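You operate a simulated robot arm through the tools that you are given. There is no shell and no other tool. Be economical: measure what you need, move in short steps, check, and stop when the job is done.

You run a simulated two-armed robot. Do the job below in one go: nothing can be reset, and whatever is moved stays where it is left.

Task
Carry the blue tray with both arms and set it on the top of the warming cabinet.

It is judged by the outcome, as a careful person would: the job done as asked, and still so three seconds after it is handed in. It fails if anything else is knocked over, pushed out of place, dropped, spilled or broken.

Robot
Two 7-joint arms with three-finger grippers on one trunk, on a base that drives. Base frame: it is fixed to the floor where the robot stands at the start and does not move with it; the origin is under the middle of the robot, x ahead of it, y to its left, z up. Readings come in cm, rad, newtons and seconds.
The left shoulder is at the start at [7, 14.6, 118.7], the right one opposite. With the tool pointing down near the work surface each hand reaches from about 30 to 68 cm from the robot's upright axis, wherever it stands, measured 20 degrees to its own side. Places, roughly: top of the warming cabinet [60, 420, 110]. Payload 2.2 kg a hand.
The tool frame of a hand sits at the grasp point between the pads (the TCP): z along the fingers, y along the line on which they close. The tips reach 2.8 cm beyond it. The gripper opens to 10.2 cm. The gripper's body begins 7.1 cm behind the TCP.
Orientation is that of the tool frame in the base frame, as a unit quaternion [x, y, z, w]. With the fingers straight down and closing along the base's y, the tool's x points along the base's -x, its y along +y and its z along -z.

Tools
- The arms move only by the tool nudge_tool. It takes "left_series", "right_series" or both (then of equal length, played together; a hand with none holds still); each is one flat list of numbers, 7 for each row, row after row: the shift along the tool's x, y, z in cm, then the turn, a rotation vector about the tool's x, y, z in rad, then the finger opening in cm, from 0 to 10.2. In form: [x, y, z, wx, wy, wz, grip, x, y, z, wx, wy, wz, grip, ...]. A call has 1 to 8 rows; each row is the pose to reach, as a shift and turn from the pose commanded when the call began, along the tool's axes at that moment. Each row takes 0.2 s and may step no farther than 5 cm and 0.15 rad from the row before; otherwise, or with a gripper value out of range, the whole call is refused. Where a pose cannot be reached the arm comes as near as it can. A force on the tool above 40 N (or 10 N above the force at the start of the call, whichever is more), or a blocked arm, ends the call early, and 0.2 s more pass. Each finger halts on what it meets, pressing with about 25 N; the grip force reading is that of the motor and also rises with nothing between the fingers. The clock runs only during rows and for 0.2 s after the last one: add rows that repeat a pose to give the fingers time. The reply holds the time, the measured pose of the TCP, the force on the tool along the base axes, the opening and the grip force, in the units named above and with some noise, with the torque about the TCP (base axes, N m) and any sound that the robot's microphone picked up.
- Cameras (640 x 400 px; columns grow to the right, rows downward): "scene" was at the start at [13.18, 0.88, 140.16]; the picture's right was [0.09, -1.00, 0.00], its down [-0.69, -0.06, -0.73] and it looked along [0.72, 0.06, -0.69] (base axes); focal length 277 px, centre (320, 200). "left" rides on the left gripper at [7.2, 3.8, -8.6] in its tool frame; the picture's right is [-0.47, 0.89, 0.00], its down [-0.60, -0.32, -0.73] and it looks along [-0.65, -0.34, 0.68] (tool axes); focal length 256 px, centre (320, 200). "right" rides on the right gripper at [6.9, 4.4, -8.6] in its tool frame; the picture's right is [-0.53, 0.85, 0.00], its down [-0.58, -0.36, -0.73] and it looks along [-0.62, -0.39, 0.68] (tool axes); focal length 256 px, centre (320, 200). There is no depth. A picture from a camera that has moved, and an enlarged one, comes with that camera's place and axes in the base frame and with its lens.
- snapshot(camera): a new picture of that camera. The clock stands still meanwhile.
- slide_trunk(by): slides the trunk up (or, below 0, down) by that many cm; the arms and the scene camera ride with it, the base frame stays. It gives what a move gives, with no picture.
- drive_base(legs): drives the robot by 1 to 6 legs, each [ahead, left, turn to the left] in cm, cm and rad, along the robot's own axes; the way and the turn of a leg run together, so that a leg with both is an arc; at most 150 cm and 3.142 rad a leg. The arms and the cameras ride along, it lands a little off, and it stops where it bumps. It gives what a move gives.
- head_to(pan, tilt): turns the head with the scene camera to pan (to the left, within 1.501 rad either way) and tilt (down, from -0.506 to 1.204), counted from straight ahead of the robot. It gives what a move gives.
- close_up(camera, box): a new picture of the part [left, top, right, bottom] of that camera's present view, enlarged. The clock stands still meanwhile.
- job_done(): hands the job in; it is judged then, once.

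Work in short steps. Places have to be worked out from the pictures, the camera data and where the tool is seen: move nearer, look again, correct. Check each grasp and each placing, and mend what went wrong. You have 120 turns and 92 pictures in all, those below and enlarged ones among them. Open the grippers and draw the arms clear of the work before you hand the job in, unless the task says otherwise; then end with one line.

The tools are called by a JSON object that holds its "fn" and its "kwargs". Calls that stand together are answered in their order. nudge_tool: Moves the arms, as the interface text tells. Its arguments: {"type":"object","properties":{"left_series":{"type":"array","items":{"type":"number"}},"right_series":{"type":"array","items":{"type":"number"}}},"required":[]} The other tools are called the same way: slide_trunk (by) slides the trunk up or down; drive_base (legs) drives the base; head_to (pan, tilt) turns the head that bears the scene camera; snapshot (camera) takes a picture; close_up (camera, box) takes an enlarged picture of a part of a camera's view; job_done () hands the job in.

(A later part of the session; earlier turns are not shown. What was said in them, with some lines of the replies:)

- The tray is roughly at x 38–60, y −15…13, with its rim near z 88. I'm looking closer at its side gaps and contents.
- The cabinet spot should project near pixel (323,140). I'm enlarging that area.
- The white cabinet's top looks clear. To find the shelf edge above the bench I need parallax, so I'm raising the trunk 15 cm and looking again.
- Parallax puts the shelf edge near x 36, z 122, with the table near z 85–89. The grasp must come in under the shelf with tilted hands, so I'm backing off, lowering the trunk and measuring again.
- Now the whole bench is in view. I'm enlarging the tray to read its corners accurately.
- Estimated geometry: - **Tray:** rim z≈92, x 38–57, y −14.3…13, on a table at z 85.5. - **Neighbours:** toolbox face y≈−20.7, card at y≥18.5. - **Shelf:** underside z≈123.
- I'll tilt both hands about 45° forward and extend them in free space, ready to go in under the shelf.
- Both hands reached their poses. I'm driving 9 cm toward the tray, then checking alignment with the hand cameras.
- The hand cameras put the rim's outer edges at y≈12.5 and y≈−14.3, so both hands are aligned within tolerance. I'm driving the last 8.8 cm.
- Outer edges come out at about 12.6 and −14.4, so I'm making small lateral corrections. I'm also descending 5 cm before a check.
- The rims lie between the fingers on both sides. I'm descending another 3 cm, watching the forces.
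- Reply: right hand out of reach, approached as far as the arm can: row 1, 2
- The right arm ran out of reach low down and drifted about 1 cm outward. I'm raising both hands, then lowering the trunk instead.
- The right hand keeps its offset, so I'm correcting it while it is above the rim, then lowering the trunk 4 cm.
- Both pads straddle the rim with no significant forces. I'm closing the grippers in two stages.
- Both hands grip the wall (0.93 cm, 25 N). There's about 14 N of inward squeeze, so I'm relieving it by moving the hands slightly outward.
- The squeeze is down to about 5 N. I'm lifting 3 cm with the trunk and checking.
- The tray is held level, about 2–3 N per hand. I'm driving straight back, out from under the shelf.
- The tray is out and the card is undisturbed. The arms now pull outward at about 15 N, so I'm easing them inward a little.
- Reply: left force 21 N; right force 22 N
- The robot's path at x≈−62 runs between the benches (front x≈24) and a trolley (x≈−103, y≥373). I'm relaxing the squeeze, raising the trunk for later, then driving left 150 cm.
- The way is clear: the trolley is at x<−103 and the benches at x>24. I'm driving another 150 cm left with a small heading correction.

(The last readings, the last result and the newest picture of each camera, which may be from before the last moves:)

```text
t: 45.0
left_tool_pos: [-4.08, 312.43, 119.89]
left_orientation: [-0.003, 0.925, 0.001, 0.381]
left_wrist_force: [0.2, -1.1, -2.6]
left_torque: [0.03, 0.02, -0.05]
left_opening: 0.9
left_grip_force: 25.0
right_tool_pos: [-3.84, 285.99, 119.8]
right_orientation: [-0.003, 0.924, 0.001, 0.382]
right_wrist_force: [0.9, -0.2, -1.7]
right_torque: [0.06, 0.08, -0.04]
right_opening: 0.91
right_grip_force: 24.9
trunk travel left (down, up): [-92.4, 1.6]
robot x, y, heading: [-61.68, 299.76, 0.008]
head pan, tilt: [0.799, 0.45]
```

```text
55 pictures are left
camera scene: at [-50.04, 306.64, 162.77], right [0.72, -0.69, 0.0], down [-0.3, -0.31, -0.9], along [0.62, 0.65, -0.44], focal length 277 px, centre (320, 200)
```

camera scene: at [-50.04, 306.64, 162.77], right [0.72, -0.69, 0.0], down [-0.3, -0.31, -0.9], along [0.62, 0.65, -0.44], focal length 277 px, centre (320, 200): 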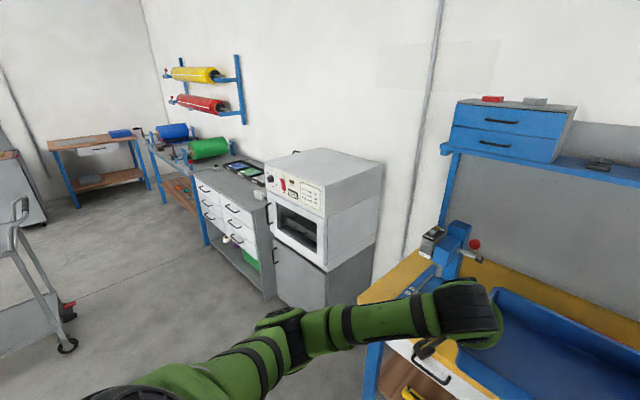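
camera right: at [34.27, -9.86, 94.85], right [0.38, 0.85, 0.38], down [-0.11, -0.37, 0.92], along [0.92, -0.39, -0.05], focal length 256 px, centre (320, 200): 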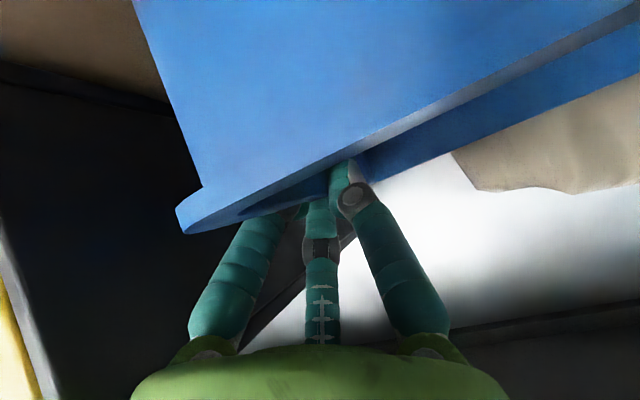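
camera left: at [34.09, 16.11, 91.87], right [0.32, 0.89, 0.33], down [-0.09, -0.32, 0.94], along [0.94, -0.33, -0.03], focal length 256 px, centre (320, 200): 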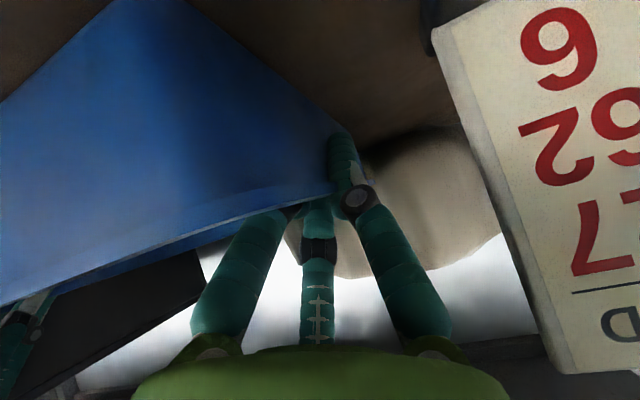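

The cabinet top spans about x 36–86, y 393–444 and is clear. I'm driving the rest of the way left to y≈419, still well back.

{"fn": "drive_base", "kwargs": {"legs": [[4, 60, 0], [0, 59.5, 0]]}}

{"fn": "head_to", "kwargs": {"pan": 0.0, "tilt": 0.5}}

{"fn": "snapshot", "kwargs": {"camera": "scene"}}

```text
t: 51.4
left_tool_pos: [-2.28, 432.13, 119.92]
left_orientation: [-0.009, 0.925, 0.005, 0.381]
left_wrist_force: [-1.4, -0.8, -2.6]
left_torque: [0.07, 0.14, -0.08]
left_opening: 0.92
left_grip_force: 25.1
right_tool_pos: [-1.68, 405.53, 119.85]
right_orientation: [-0.008, 0.924, 0.004, 0.381]
right_wrist_force: [0.4, -0.1, -2.0]
right_torque: [0.06, 0.05, -0.04]
right_opening: 0.9
right_grip_force: 25.3
trunk travel left (down, up): [-92.4, 1.6]
robot x, y, heading: [-59.12, 418.75, 0.024]
head pan, tilt: [0.799, 0.45]
```

```text
t: 52.5
left_tool_pos: [-2.44, 432.28, 119.85]
left_orientation: [-0.009, 0.925, 0.005, 0.381]
left_wrist_force: [0.3, -1.0, -2.7]
left_torque: [0.07, 0.13, -0.04]
left_opening: 0.91
left_grip_force: 25.4
right_tool_pos: [-1.72, 405.63, 119.76]
right_orientation: [-0.009, 0.924, 0.003, 0.382]
right_wrist_force: [0.3, 1.1, -1.3]
right_torque: [0.06, 0.05, -0.07]
right_opening: 0.91
right_grip_force: 24.8
trunk travel left (down, up): [-92.4, 1.6]
robot x, y, heading: [-59.55, 419.19, 0.019]
head pan, tilt: [0.0, 0.499]
```

```text
54 pictures are left
camera scene: at [-45.39, 419.33, 162.32], right [0.02, -1.0, 0.0], down [-0.48, -0.01, -0.88], along [0.88, 0.02, -0.48], focal length 277 px, centre (320, 200)
```

scene: 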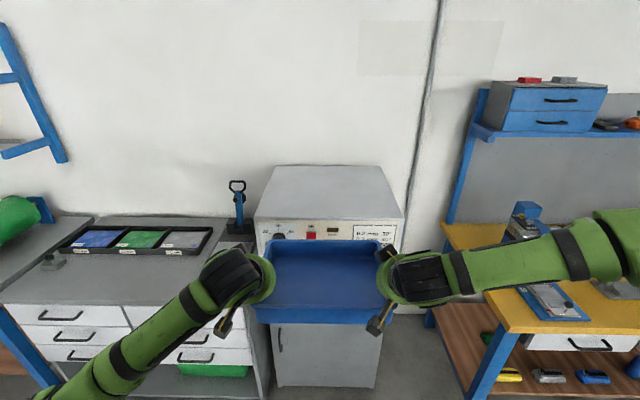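

The tray is aligned with the cabinet. I'm raising 1.5 cm more, correcting heading, and driving forward 38 cm before rechecking.

{"fn": "slide_trunk", "kwargs": {"by": 1.5}}

{"fn": "drive_base", "kwargs": {"legs": [[38, 0.8, -0.02]]}}

{"fn": "snapshot", "kwargs": {"camera": "scene"}}

{"fn": "snapshot", "kwargs": {"camera": "left"}}

```text
t: 53.2
left_tool_pos: [-2.32, 432.3, 121.32]
left_orientation: [-0.008, 0.925, 0.004, 0.381]
left_wrist_force: [0.5, -0.8, -2.3]
left_torque: [0.04, 0.11, -0.09]
left_opening: 0.9
left_grip_force: 25.4
right_tool_pos: [-1.79, 405.62, 121.17]
right_orientation: [-0.008, 0.924, 0.003, 0.382]
right_wrist_force: [0.1, 1.3, -1.8]
right_torque: [0.08, -0.02, -0.07]
right_opening: 0.92
right_grip_force: 25.2
trunk travel left (down, up): [-93.9, 0.1]
robot x, y, heading: [-59.4, 418.93, 0.02]
head pan, tilt: [0.0, 0.499]
```

```text
t: 55.5
left_tool_pos: [34.97, 432.34, 121.5]
left_orientation: [-0.001, 0.924, 0.001, 0.382]
left_wrist_force: [-1.1, -0.6, -2.8]
left_torque: [0.05, 0.07, -0.07]
left_opening: 0.92
left_grip_force: 24.8
right_tool_pos: [34.84, 405.69, 121.42]
right_orientation: [0.0, 0.923, 0.0, 0.384]
right_wrist_force: [-0.5, 1.0, -1.6]
right_torque: [0.09, 0.02, -0.12]
right_opening: 0.91
right_grip_force: 24.8
trunk travel left (down, up): [-93.9, 0.1]
robot x, y, heading: [-22.79, 420.01, 0.001]
head pan, tilt: [0.0, 0.499]
```

```text
53 pictures are left
camera scene: at [-8.55, 420.26, 163.85], right [0.0, -1.0, 0.0], down [-0.48, 0.0, -0.88], along [0.88, 0.0, -0.48], focal length 277 px, centre (320, 200)
```

scene: 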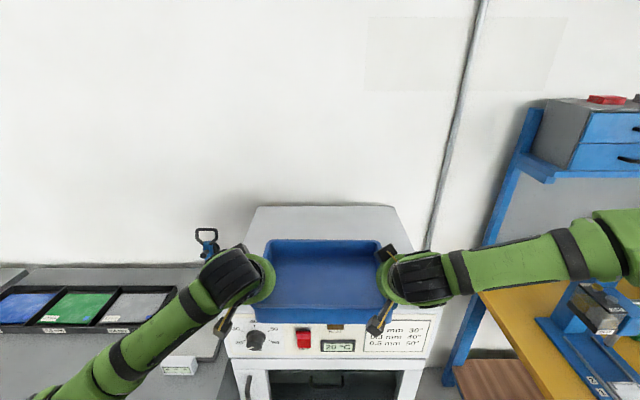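

```text
52 pictures are left
camera left: at [23.66, 436.17, 122.48], right [0.33, 0.89, 0.33], down [-0.09, -0.32, 0.94], along [0.94, -0.34, -0.03], focal length 256 px, centre (320, 200)
```

left: 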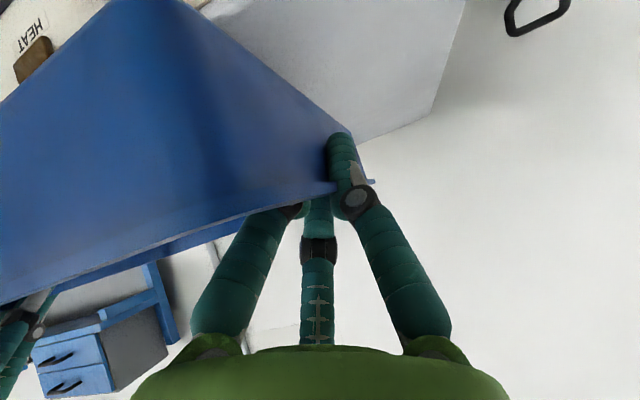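

The tray is clear above the cabinet's front edge (x≈35) and centred in y. I'm driving 15 cm farther so the tray sits fully over the top.

{"fn": "drive_base", "kwargs": {"legs": [[15.5, 0, 0]]}}

{"fn": "snapshot", "kwargs": {"camera": "scene"}}

{"fn": "snapshot", "kwargs": {"camera": "right"}}

{"fn": "snapshot", "kwargs": {"camera": "left"}}

```text
t: 56.9
left_tool_pos: [50.06, 432.31, 121.55]
left_orientation: [0.0, 0.924, 0.001, 0.382]
left_wrist_force: [-2.7, -0.1, -2.6]
left_torque: [0.02, 0.12, -0.04]
left_opening: 0.88
left_grip_force: 25.1
right_tool_pos: [50.29, 405.77, 121.54]
right_orientation: [0.001, 0.924, 0.0, 0.383]
right_wrist_force: [-0.5, 0.9, -0.9]
right_torque: [0.07, 0.0, -0.06]
right_opening: 0.91
right_grip_force: 25.3
trunk travel left (down, up): [-93.9, 0.1]
robot x, y, heading: [-7.21, 419.98, 0.001]
head pan, tilt: [0.0, 0.499]
```

```text
51 pictures are left
camera scene: at [6.71, 420.26, 163.87], right [0.0, -1.0, 0.0], down [-0.48, 0.0, -0.88], along [0.88, 0.0, -0.48], focal length 277 px, centre (320, 200)
```

scene: 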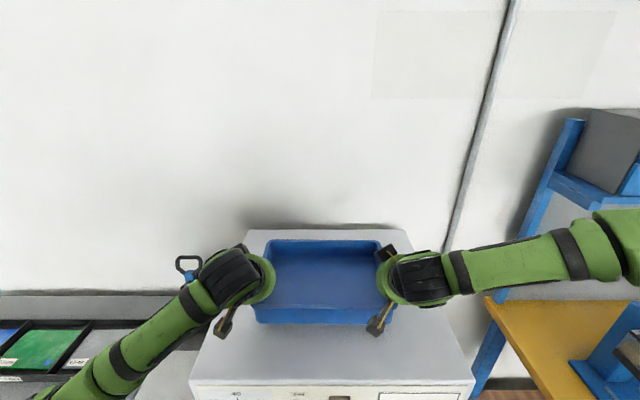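

```text
50 pictures are left
camera right: at [39.09, 410.12, 122.52], right [0.38, 0.84, 0.38], down [-0.11, -0.36, 0.92], along [0.92, -0.39, -0.04], focal length 256 px, centre (320, 200)
```

right: 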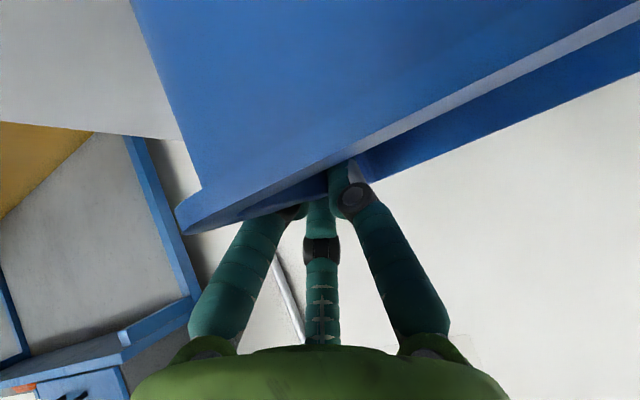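

```text
49 pictures are left
camera left: at [38.96, 436.15, 122.52], right [0.33, 0.88, 0.33], down [-0.09, -0.32, 0.94], along [0.94, -0.34, -0.03], focal length 256 px, centre (320, 200)
```

left: 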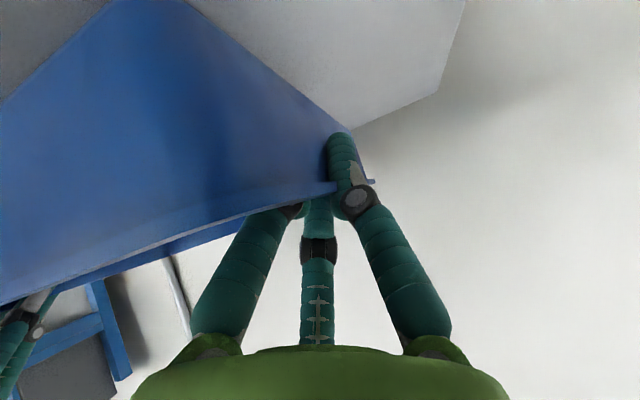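

The tray is fully over the top (tray front x≈43, cabinet edge x≈35). I'm lowering the trunk 4.8 cm, then in fine steps.

{"fn": "slide_trunk", "kwargs": {"by": -4.8}}

{"fn": "snapshot", "kwargs": {"camera": "right"}}

{"fn": "snapshot", "kwargs": {"camera": "scene"}}

```text
t: 57.8
left_tool_pos: [50.33, 432.41, 116.89]
left_orientation: [0.0, 0.923, 0.0, 0.385]
left_wrist_force: [1.7, 0.8, 6.3]
left_torque: [0.07, -0.77, -0.06]
left_opening: 0.93
left_grip_force: 25.1
right_tool_pos: [50.54, 405.71, 116.82]
right_orientation: [-0.001, 0.923, 0.001, 0.386]
right_wrist_force: [2.2, -1.2, 7.0]
right_torque: [0.05, -0.88, -0.07]
right_opening: 0.87
right_grip_force: 24.8
trunk travel left (down, up): [-89.1, 4.9]
robot x, y, heading: [-6.91, 419.95, -0.0]
head pan, tilt: [0.0, 0.499]
```

```text
48 pictures are left
camera right: at [39.37, 410.13, 117.84], right [0.38, 0.84, 0.38], down [-0.12, -0.36, 0.92], along [0.92, -0.39, -0.04], focal length 256 px, centre (320, 200)
```

right: 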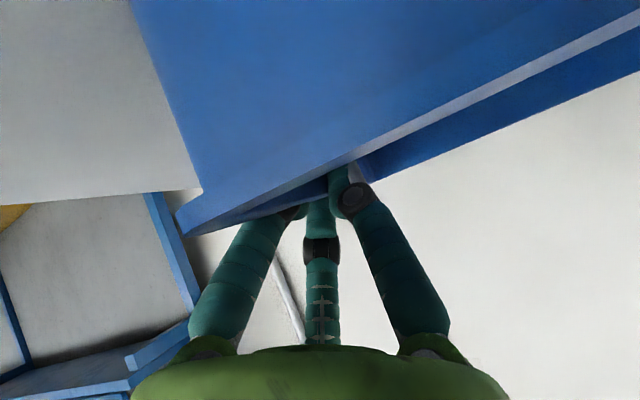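

```text
47 pictures are left
camera scene: at [6.9, 420.27, 159.07], right [0.0, -1.0, 0.0], down [-0.48, 0.0, -0.88], along [0.88, 0.0, -0.48], focal length 277 px, centre (320, 200)
```

scene: 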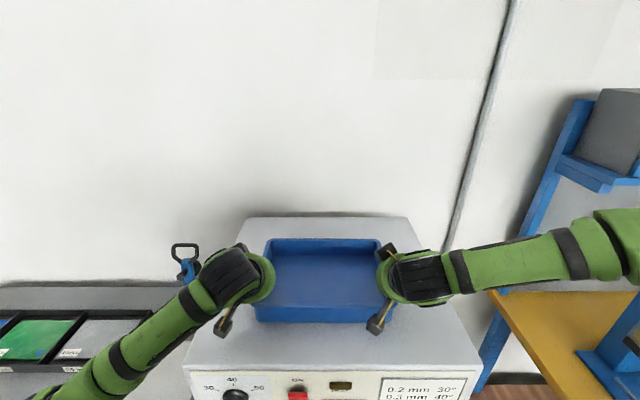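

The rear bottom edge has made contact (6–7 N up, pitch torque). I'm lowering a little more to bring the tray flat.

{"fn": "slide_trunk", "kwargs": {"by": -0.6}}

{"fn": "close_up", "kwargs": {"camera": "scene", "box": [200, 200, 440, 350]}}

```text
t: 58.4
left_tool_pos: [50.29, 432.35, 116.73]
left_orientation: [0.0, 0.921, -0.001, 0.39]
left_wrist_force: [8.4, -0.3, 24.8]
left_torque: [0.13, -0.72, -0.06]
left_opening: 0.96
left_grip_force: 24.5
right_tool_pos: [50.3, 405.8, 116.64]
right_orientation: [0.001, 0.921, 0.001, 0.39]
right_wrist_force: [7.5, -1.0, 25.8]
right_torque: [0.09, -0.71, -0.09]
right_opening: 0.94
right_grip_force: 25.3
trunk travel left (down, up): [-88.5, 5.5]
robot x, y, heading: [-7.14, 420.26, -0.002]
head pan, tilt: [0.0, 0.499]
```

```text
2.67 times, centred on (320, 275) of scene
camera zoom: at [6.62, 420.23, 158.53], right [0.0, -1.0, 0.0], down [-0.48, 0.0, -0.88], along [0.88, 0.0, -0.48], focal length 738 px, centre (320, 0)
```

zoom: 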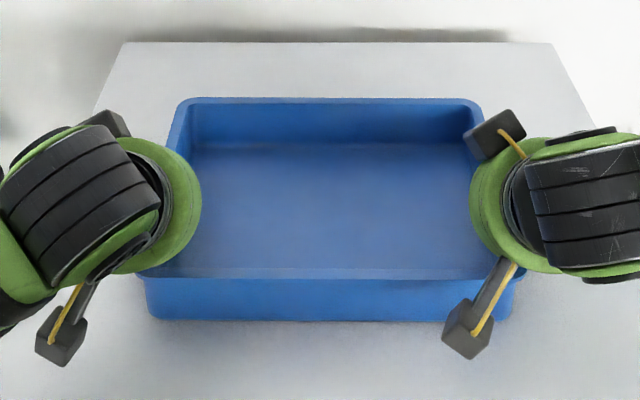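

The tray is firmly seated (25 N up on each hand). I'm backing off 0.4 cm to ease the press, then opening both grippers.

{"fn": "slide_trunk", "kwargs": {"by": 0.4}}

{"fn": "nudge_tool", "kwargs": {"left_series": [0, 0, 0, 0, 0, 0, 2, 0, 0, 0, 0, 0, 0, 4, 0, 0, 0, 0, 0, 0, 5, 0, 0, 0, 0, 0, 0, 5], "right_series": [0, 0, 0, 0, 0, 0, 2, 0, 0, 0, 0, 0, 0, 4, 0, 0, 0, 0, 0, 0, 5, 0, 0, 0, 0, 0, 0, 5]}}

{"fn": "snapshot", "kwargs": {"camera": "right"}}

{"fn": "snapshot", "kwargs": {"camera": "left"}}

```text
t: 58.9
left_tool_pos: [50.25, 432.34, 116.59]
left_orientation: [0.0, 0.924, 0.0, 0.383]
left_wrist_force: [4.1, 0.5, 20.2]
left_torque: [0.11, -0.58, -0.07]
left_opening: 0.91
left_grip_force: 25.6
right_tool_pos: [50.2, 405.75, 116.58]
right_orientation: [0.0, 0.922, 0.0, 0.386]
right_wrist_force: [10.4, -0.7, 16.0]
right_torque: [0.12, -0.68, -0.1]
right_opening: 0.93
right_grip_force: 25.7
trunk travel left (down, up): [-88.9, 5.1]
robot x, y, heading: [-7.04, 420.01, 0.003]
head pan, tilt: [0.0, 0.499]
```

```text
t: 59.9
left_tool_pos: [50.36, 432.38, 116.32]
left_orientation: [0.0, 0.925, 0.001, 0.38]
left_wrist_force: [0.4, 1.8, 1.9]
left_torque: [0.0, 0.04, 0.03]
left_opening: 5.16
left_grip_force: 0.0
right_tool_pos: [50.39, 405.67, 116.31]
right_orientation: [0.0, 0.924, -0.001, 0.382]
right_wrist_force: [0.3, 1.0, 1.3]
right_torque: [0.03, 0.03, 0.0]
right_opening: 4.96
right_grip_force: 0.1
trunk travel left (down, up): [-88.9, 5.1]
robot x, y, heading: [-6.82, 420.12, -0.001]
head pan, tilt: [0.0, 0.499]
```

```text
45 pictures are left
camera right: at [39.31, 410.15, 117.39], right [0.38, 0.85, 0.38], down [-0.11, -0.36, 0.93], along [0.92, -0.39, -0.05], focal length 256 px, centre (320, 200)
```

right: 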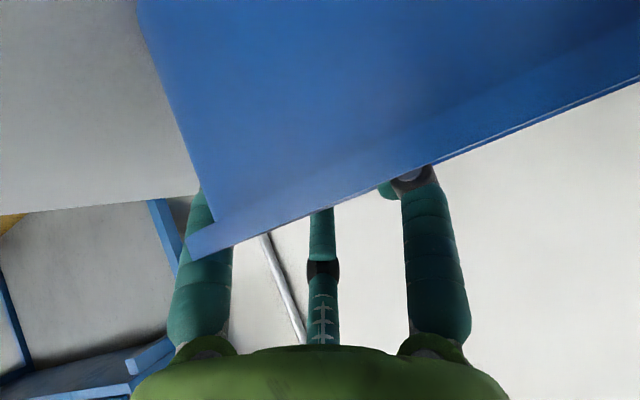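

```text
44 pictures are left
camera left: at [39.18, 436.18, 117.37], right [0.33, 0.88, 0.33], down [-0.09, -0.32, 0.94], along [0.94, -0.34, -0.03], focal length 256 px, centre (320, 200)
```

left: 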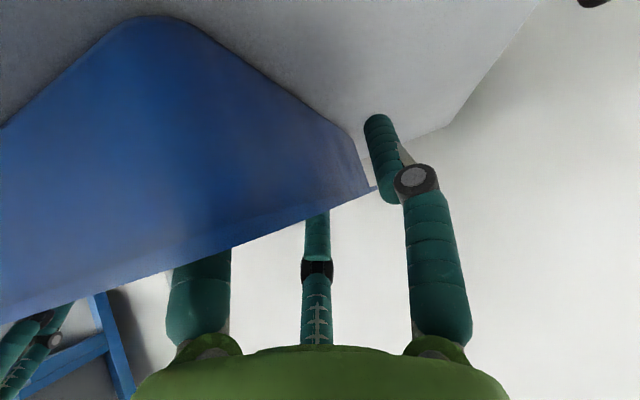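

Both hands have released and the tray sits flat. I'm raising the hands straight up by trunk, then with the arms.

{"fn": "slide_trunk", "kwargs": {"by": 5}}

{"fn": "nudge_tool", "kwargs": {"left_series": [-1.5, 0, -1.5, 0, 0, 0, 5, -3, 0, -3, 0, 0, 0, 5, -4.5, 0, -4.5, 0, 0, 0, 5], "right_series": [-1.5, 0, -1.5, 0, 0, 0, 5, -3, 0, -3, 0, 0, 0, 5, -4.5, 0, -4.5, 0, 0, 0, 5]}}

{"fn": "snapshot", "kwargs": {"camera": "scene"}}

```text
t: 60.8
left_tool_pos: [50.51, 432.23, 121.31]
left_orientation: [0.001, 0.925, 0.0, 0.38]
left_wrist_force: [0.5, -0.3, 0.4]
left_torque: [0.01, 0.01, 0.0]
left_opening: 5.02
left_grip_force: 0.1
right_tool_pos: [50.5, 405.63, 121.3]
right_orientation: [0.001, 0.924, -0.001, 0.382]
right_wrist_force: [0.4, -0.1, -0.2]
right_torque: [-0.02, 0.02, -0.02]
right_opening: 5.0
right_grip_force: 0.1
trunk travel left (down, up): [-93.9, 0.1]
robot x, y, heading: [-6.98, 419.99, 0.003]
head pan, tilt: [0.0, 0.499]
```

```text
t: 61.6
left_tool_pos: [50.43, 432.37, 127.62]
left_orientation: [0.001, 0.925, 0.0, 0.381]
left_wrist_force: [-1.0, 0.6, -0.4]
left_torque: [0.03, 0.02, 0.0]
left_opening: 5.02
left_grip_force: 0.1
right_tool_pos: [50.25, 405.69, 127.68]
right_orientation: [0.001, 0.924, 0.0, 0.382]
right_wrist_force: [-0.1, 0.3, -0.3]
right_torque: [0.01, 0.01, 0.03]
right_opening: 4.99
right_grip_force: 0.0
trunk travel left (down, up): [-93.9, 0.1]
robot x, y, heading: [-6.88, 420.09, -0.0]
head pan, tilt: [0.0, 0.499]
```

```text
43 pictures are left
camera scene: at [7.09, 420.23, 163.82], right [0.0, -1.0, 0.0], down [-0.48, 0.0, -0.88], along [0.88, 0.0, -0.48], focal length 277 px, centre (320, 200)
```

scene: 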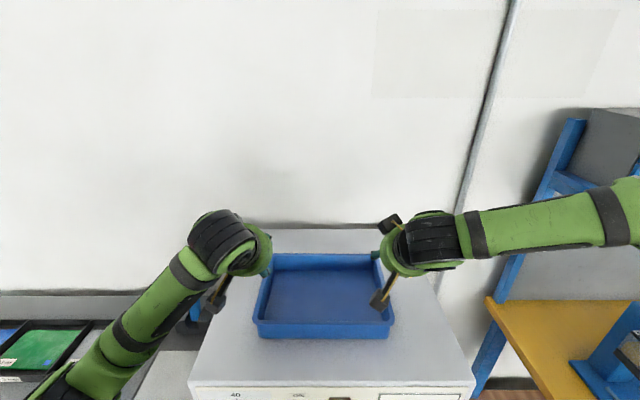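

The tray rests on the cabinet and the hands are well above its rim. I'm driving straight back to clear the work, then taking a last look.

{"fn": "drive_base", "kwargs": {"legs": [[-42, 0, 0]]}}

{"fn": "snapshot", "kwargs": {"camera": "scene"}}

```text
t: 64.2
left_tool_pos: [8.71, 431.98, 127.39]
left_orientation: [0.005, 0.925, -0.001, 0.38]
left_wrist_force: [0.6, 0.6, 0.1]
left_torque: [0.01, 0.03, -0.01]
left_opening: 4.98
left_grip_force: 0.0
right_tool_pos: [8.24, 405.3, 127.46]
right_orientation: [0.006, 0.925, -0.003, 0.381]
right_wrist_force: [-0.5, 0.4, 0.3]
right_torque: [0.05, 0.01, -0.02]
right_opening: 5.0
right_grip_force: 0.0
trunk travel left (down, up): [-93.9, 0.1]
robot x, y, heading: [-49.17, 420.12, -0.009]
head pan, tilt: [0.0, 0.499]
```

```text
42 pictures are left
camera scene: at [-34.75, 420.33, 163.8], right [-0.01, -1.0, 0.0], down [-0.48, 0.01, -0.88], along [0.88, -0.01, -0.48], focal length 277 px, centre (320, 200)
```

scene: 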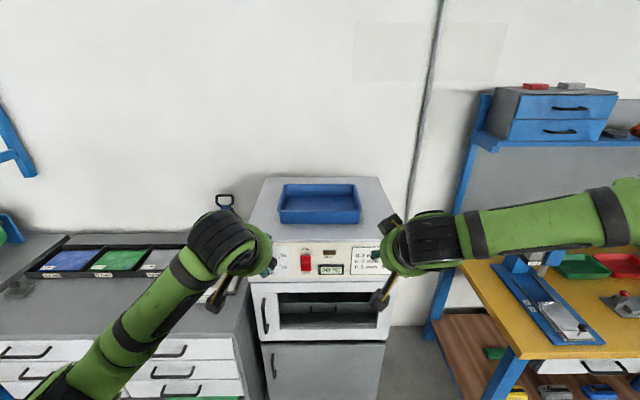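

The tray sits flat and fully on the cabinet top, nothing else looks disturbed, and both hands are open and clear. I'm handing in the job.

{"fn": "job_done", "kwargs": {}}

```text
The job is handed in.
```

The blue tray was carried with both arms and now sits flat on top of the warming cabinet; both hands are open and clear, and I saw nothing else disturbed.
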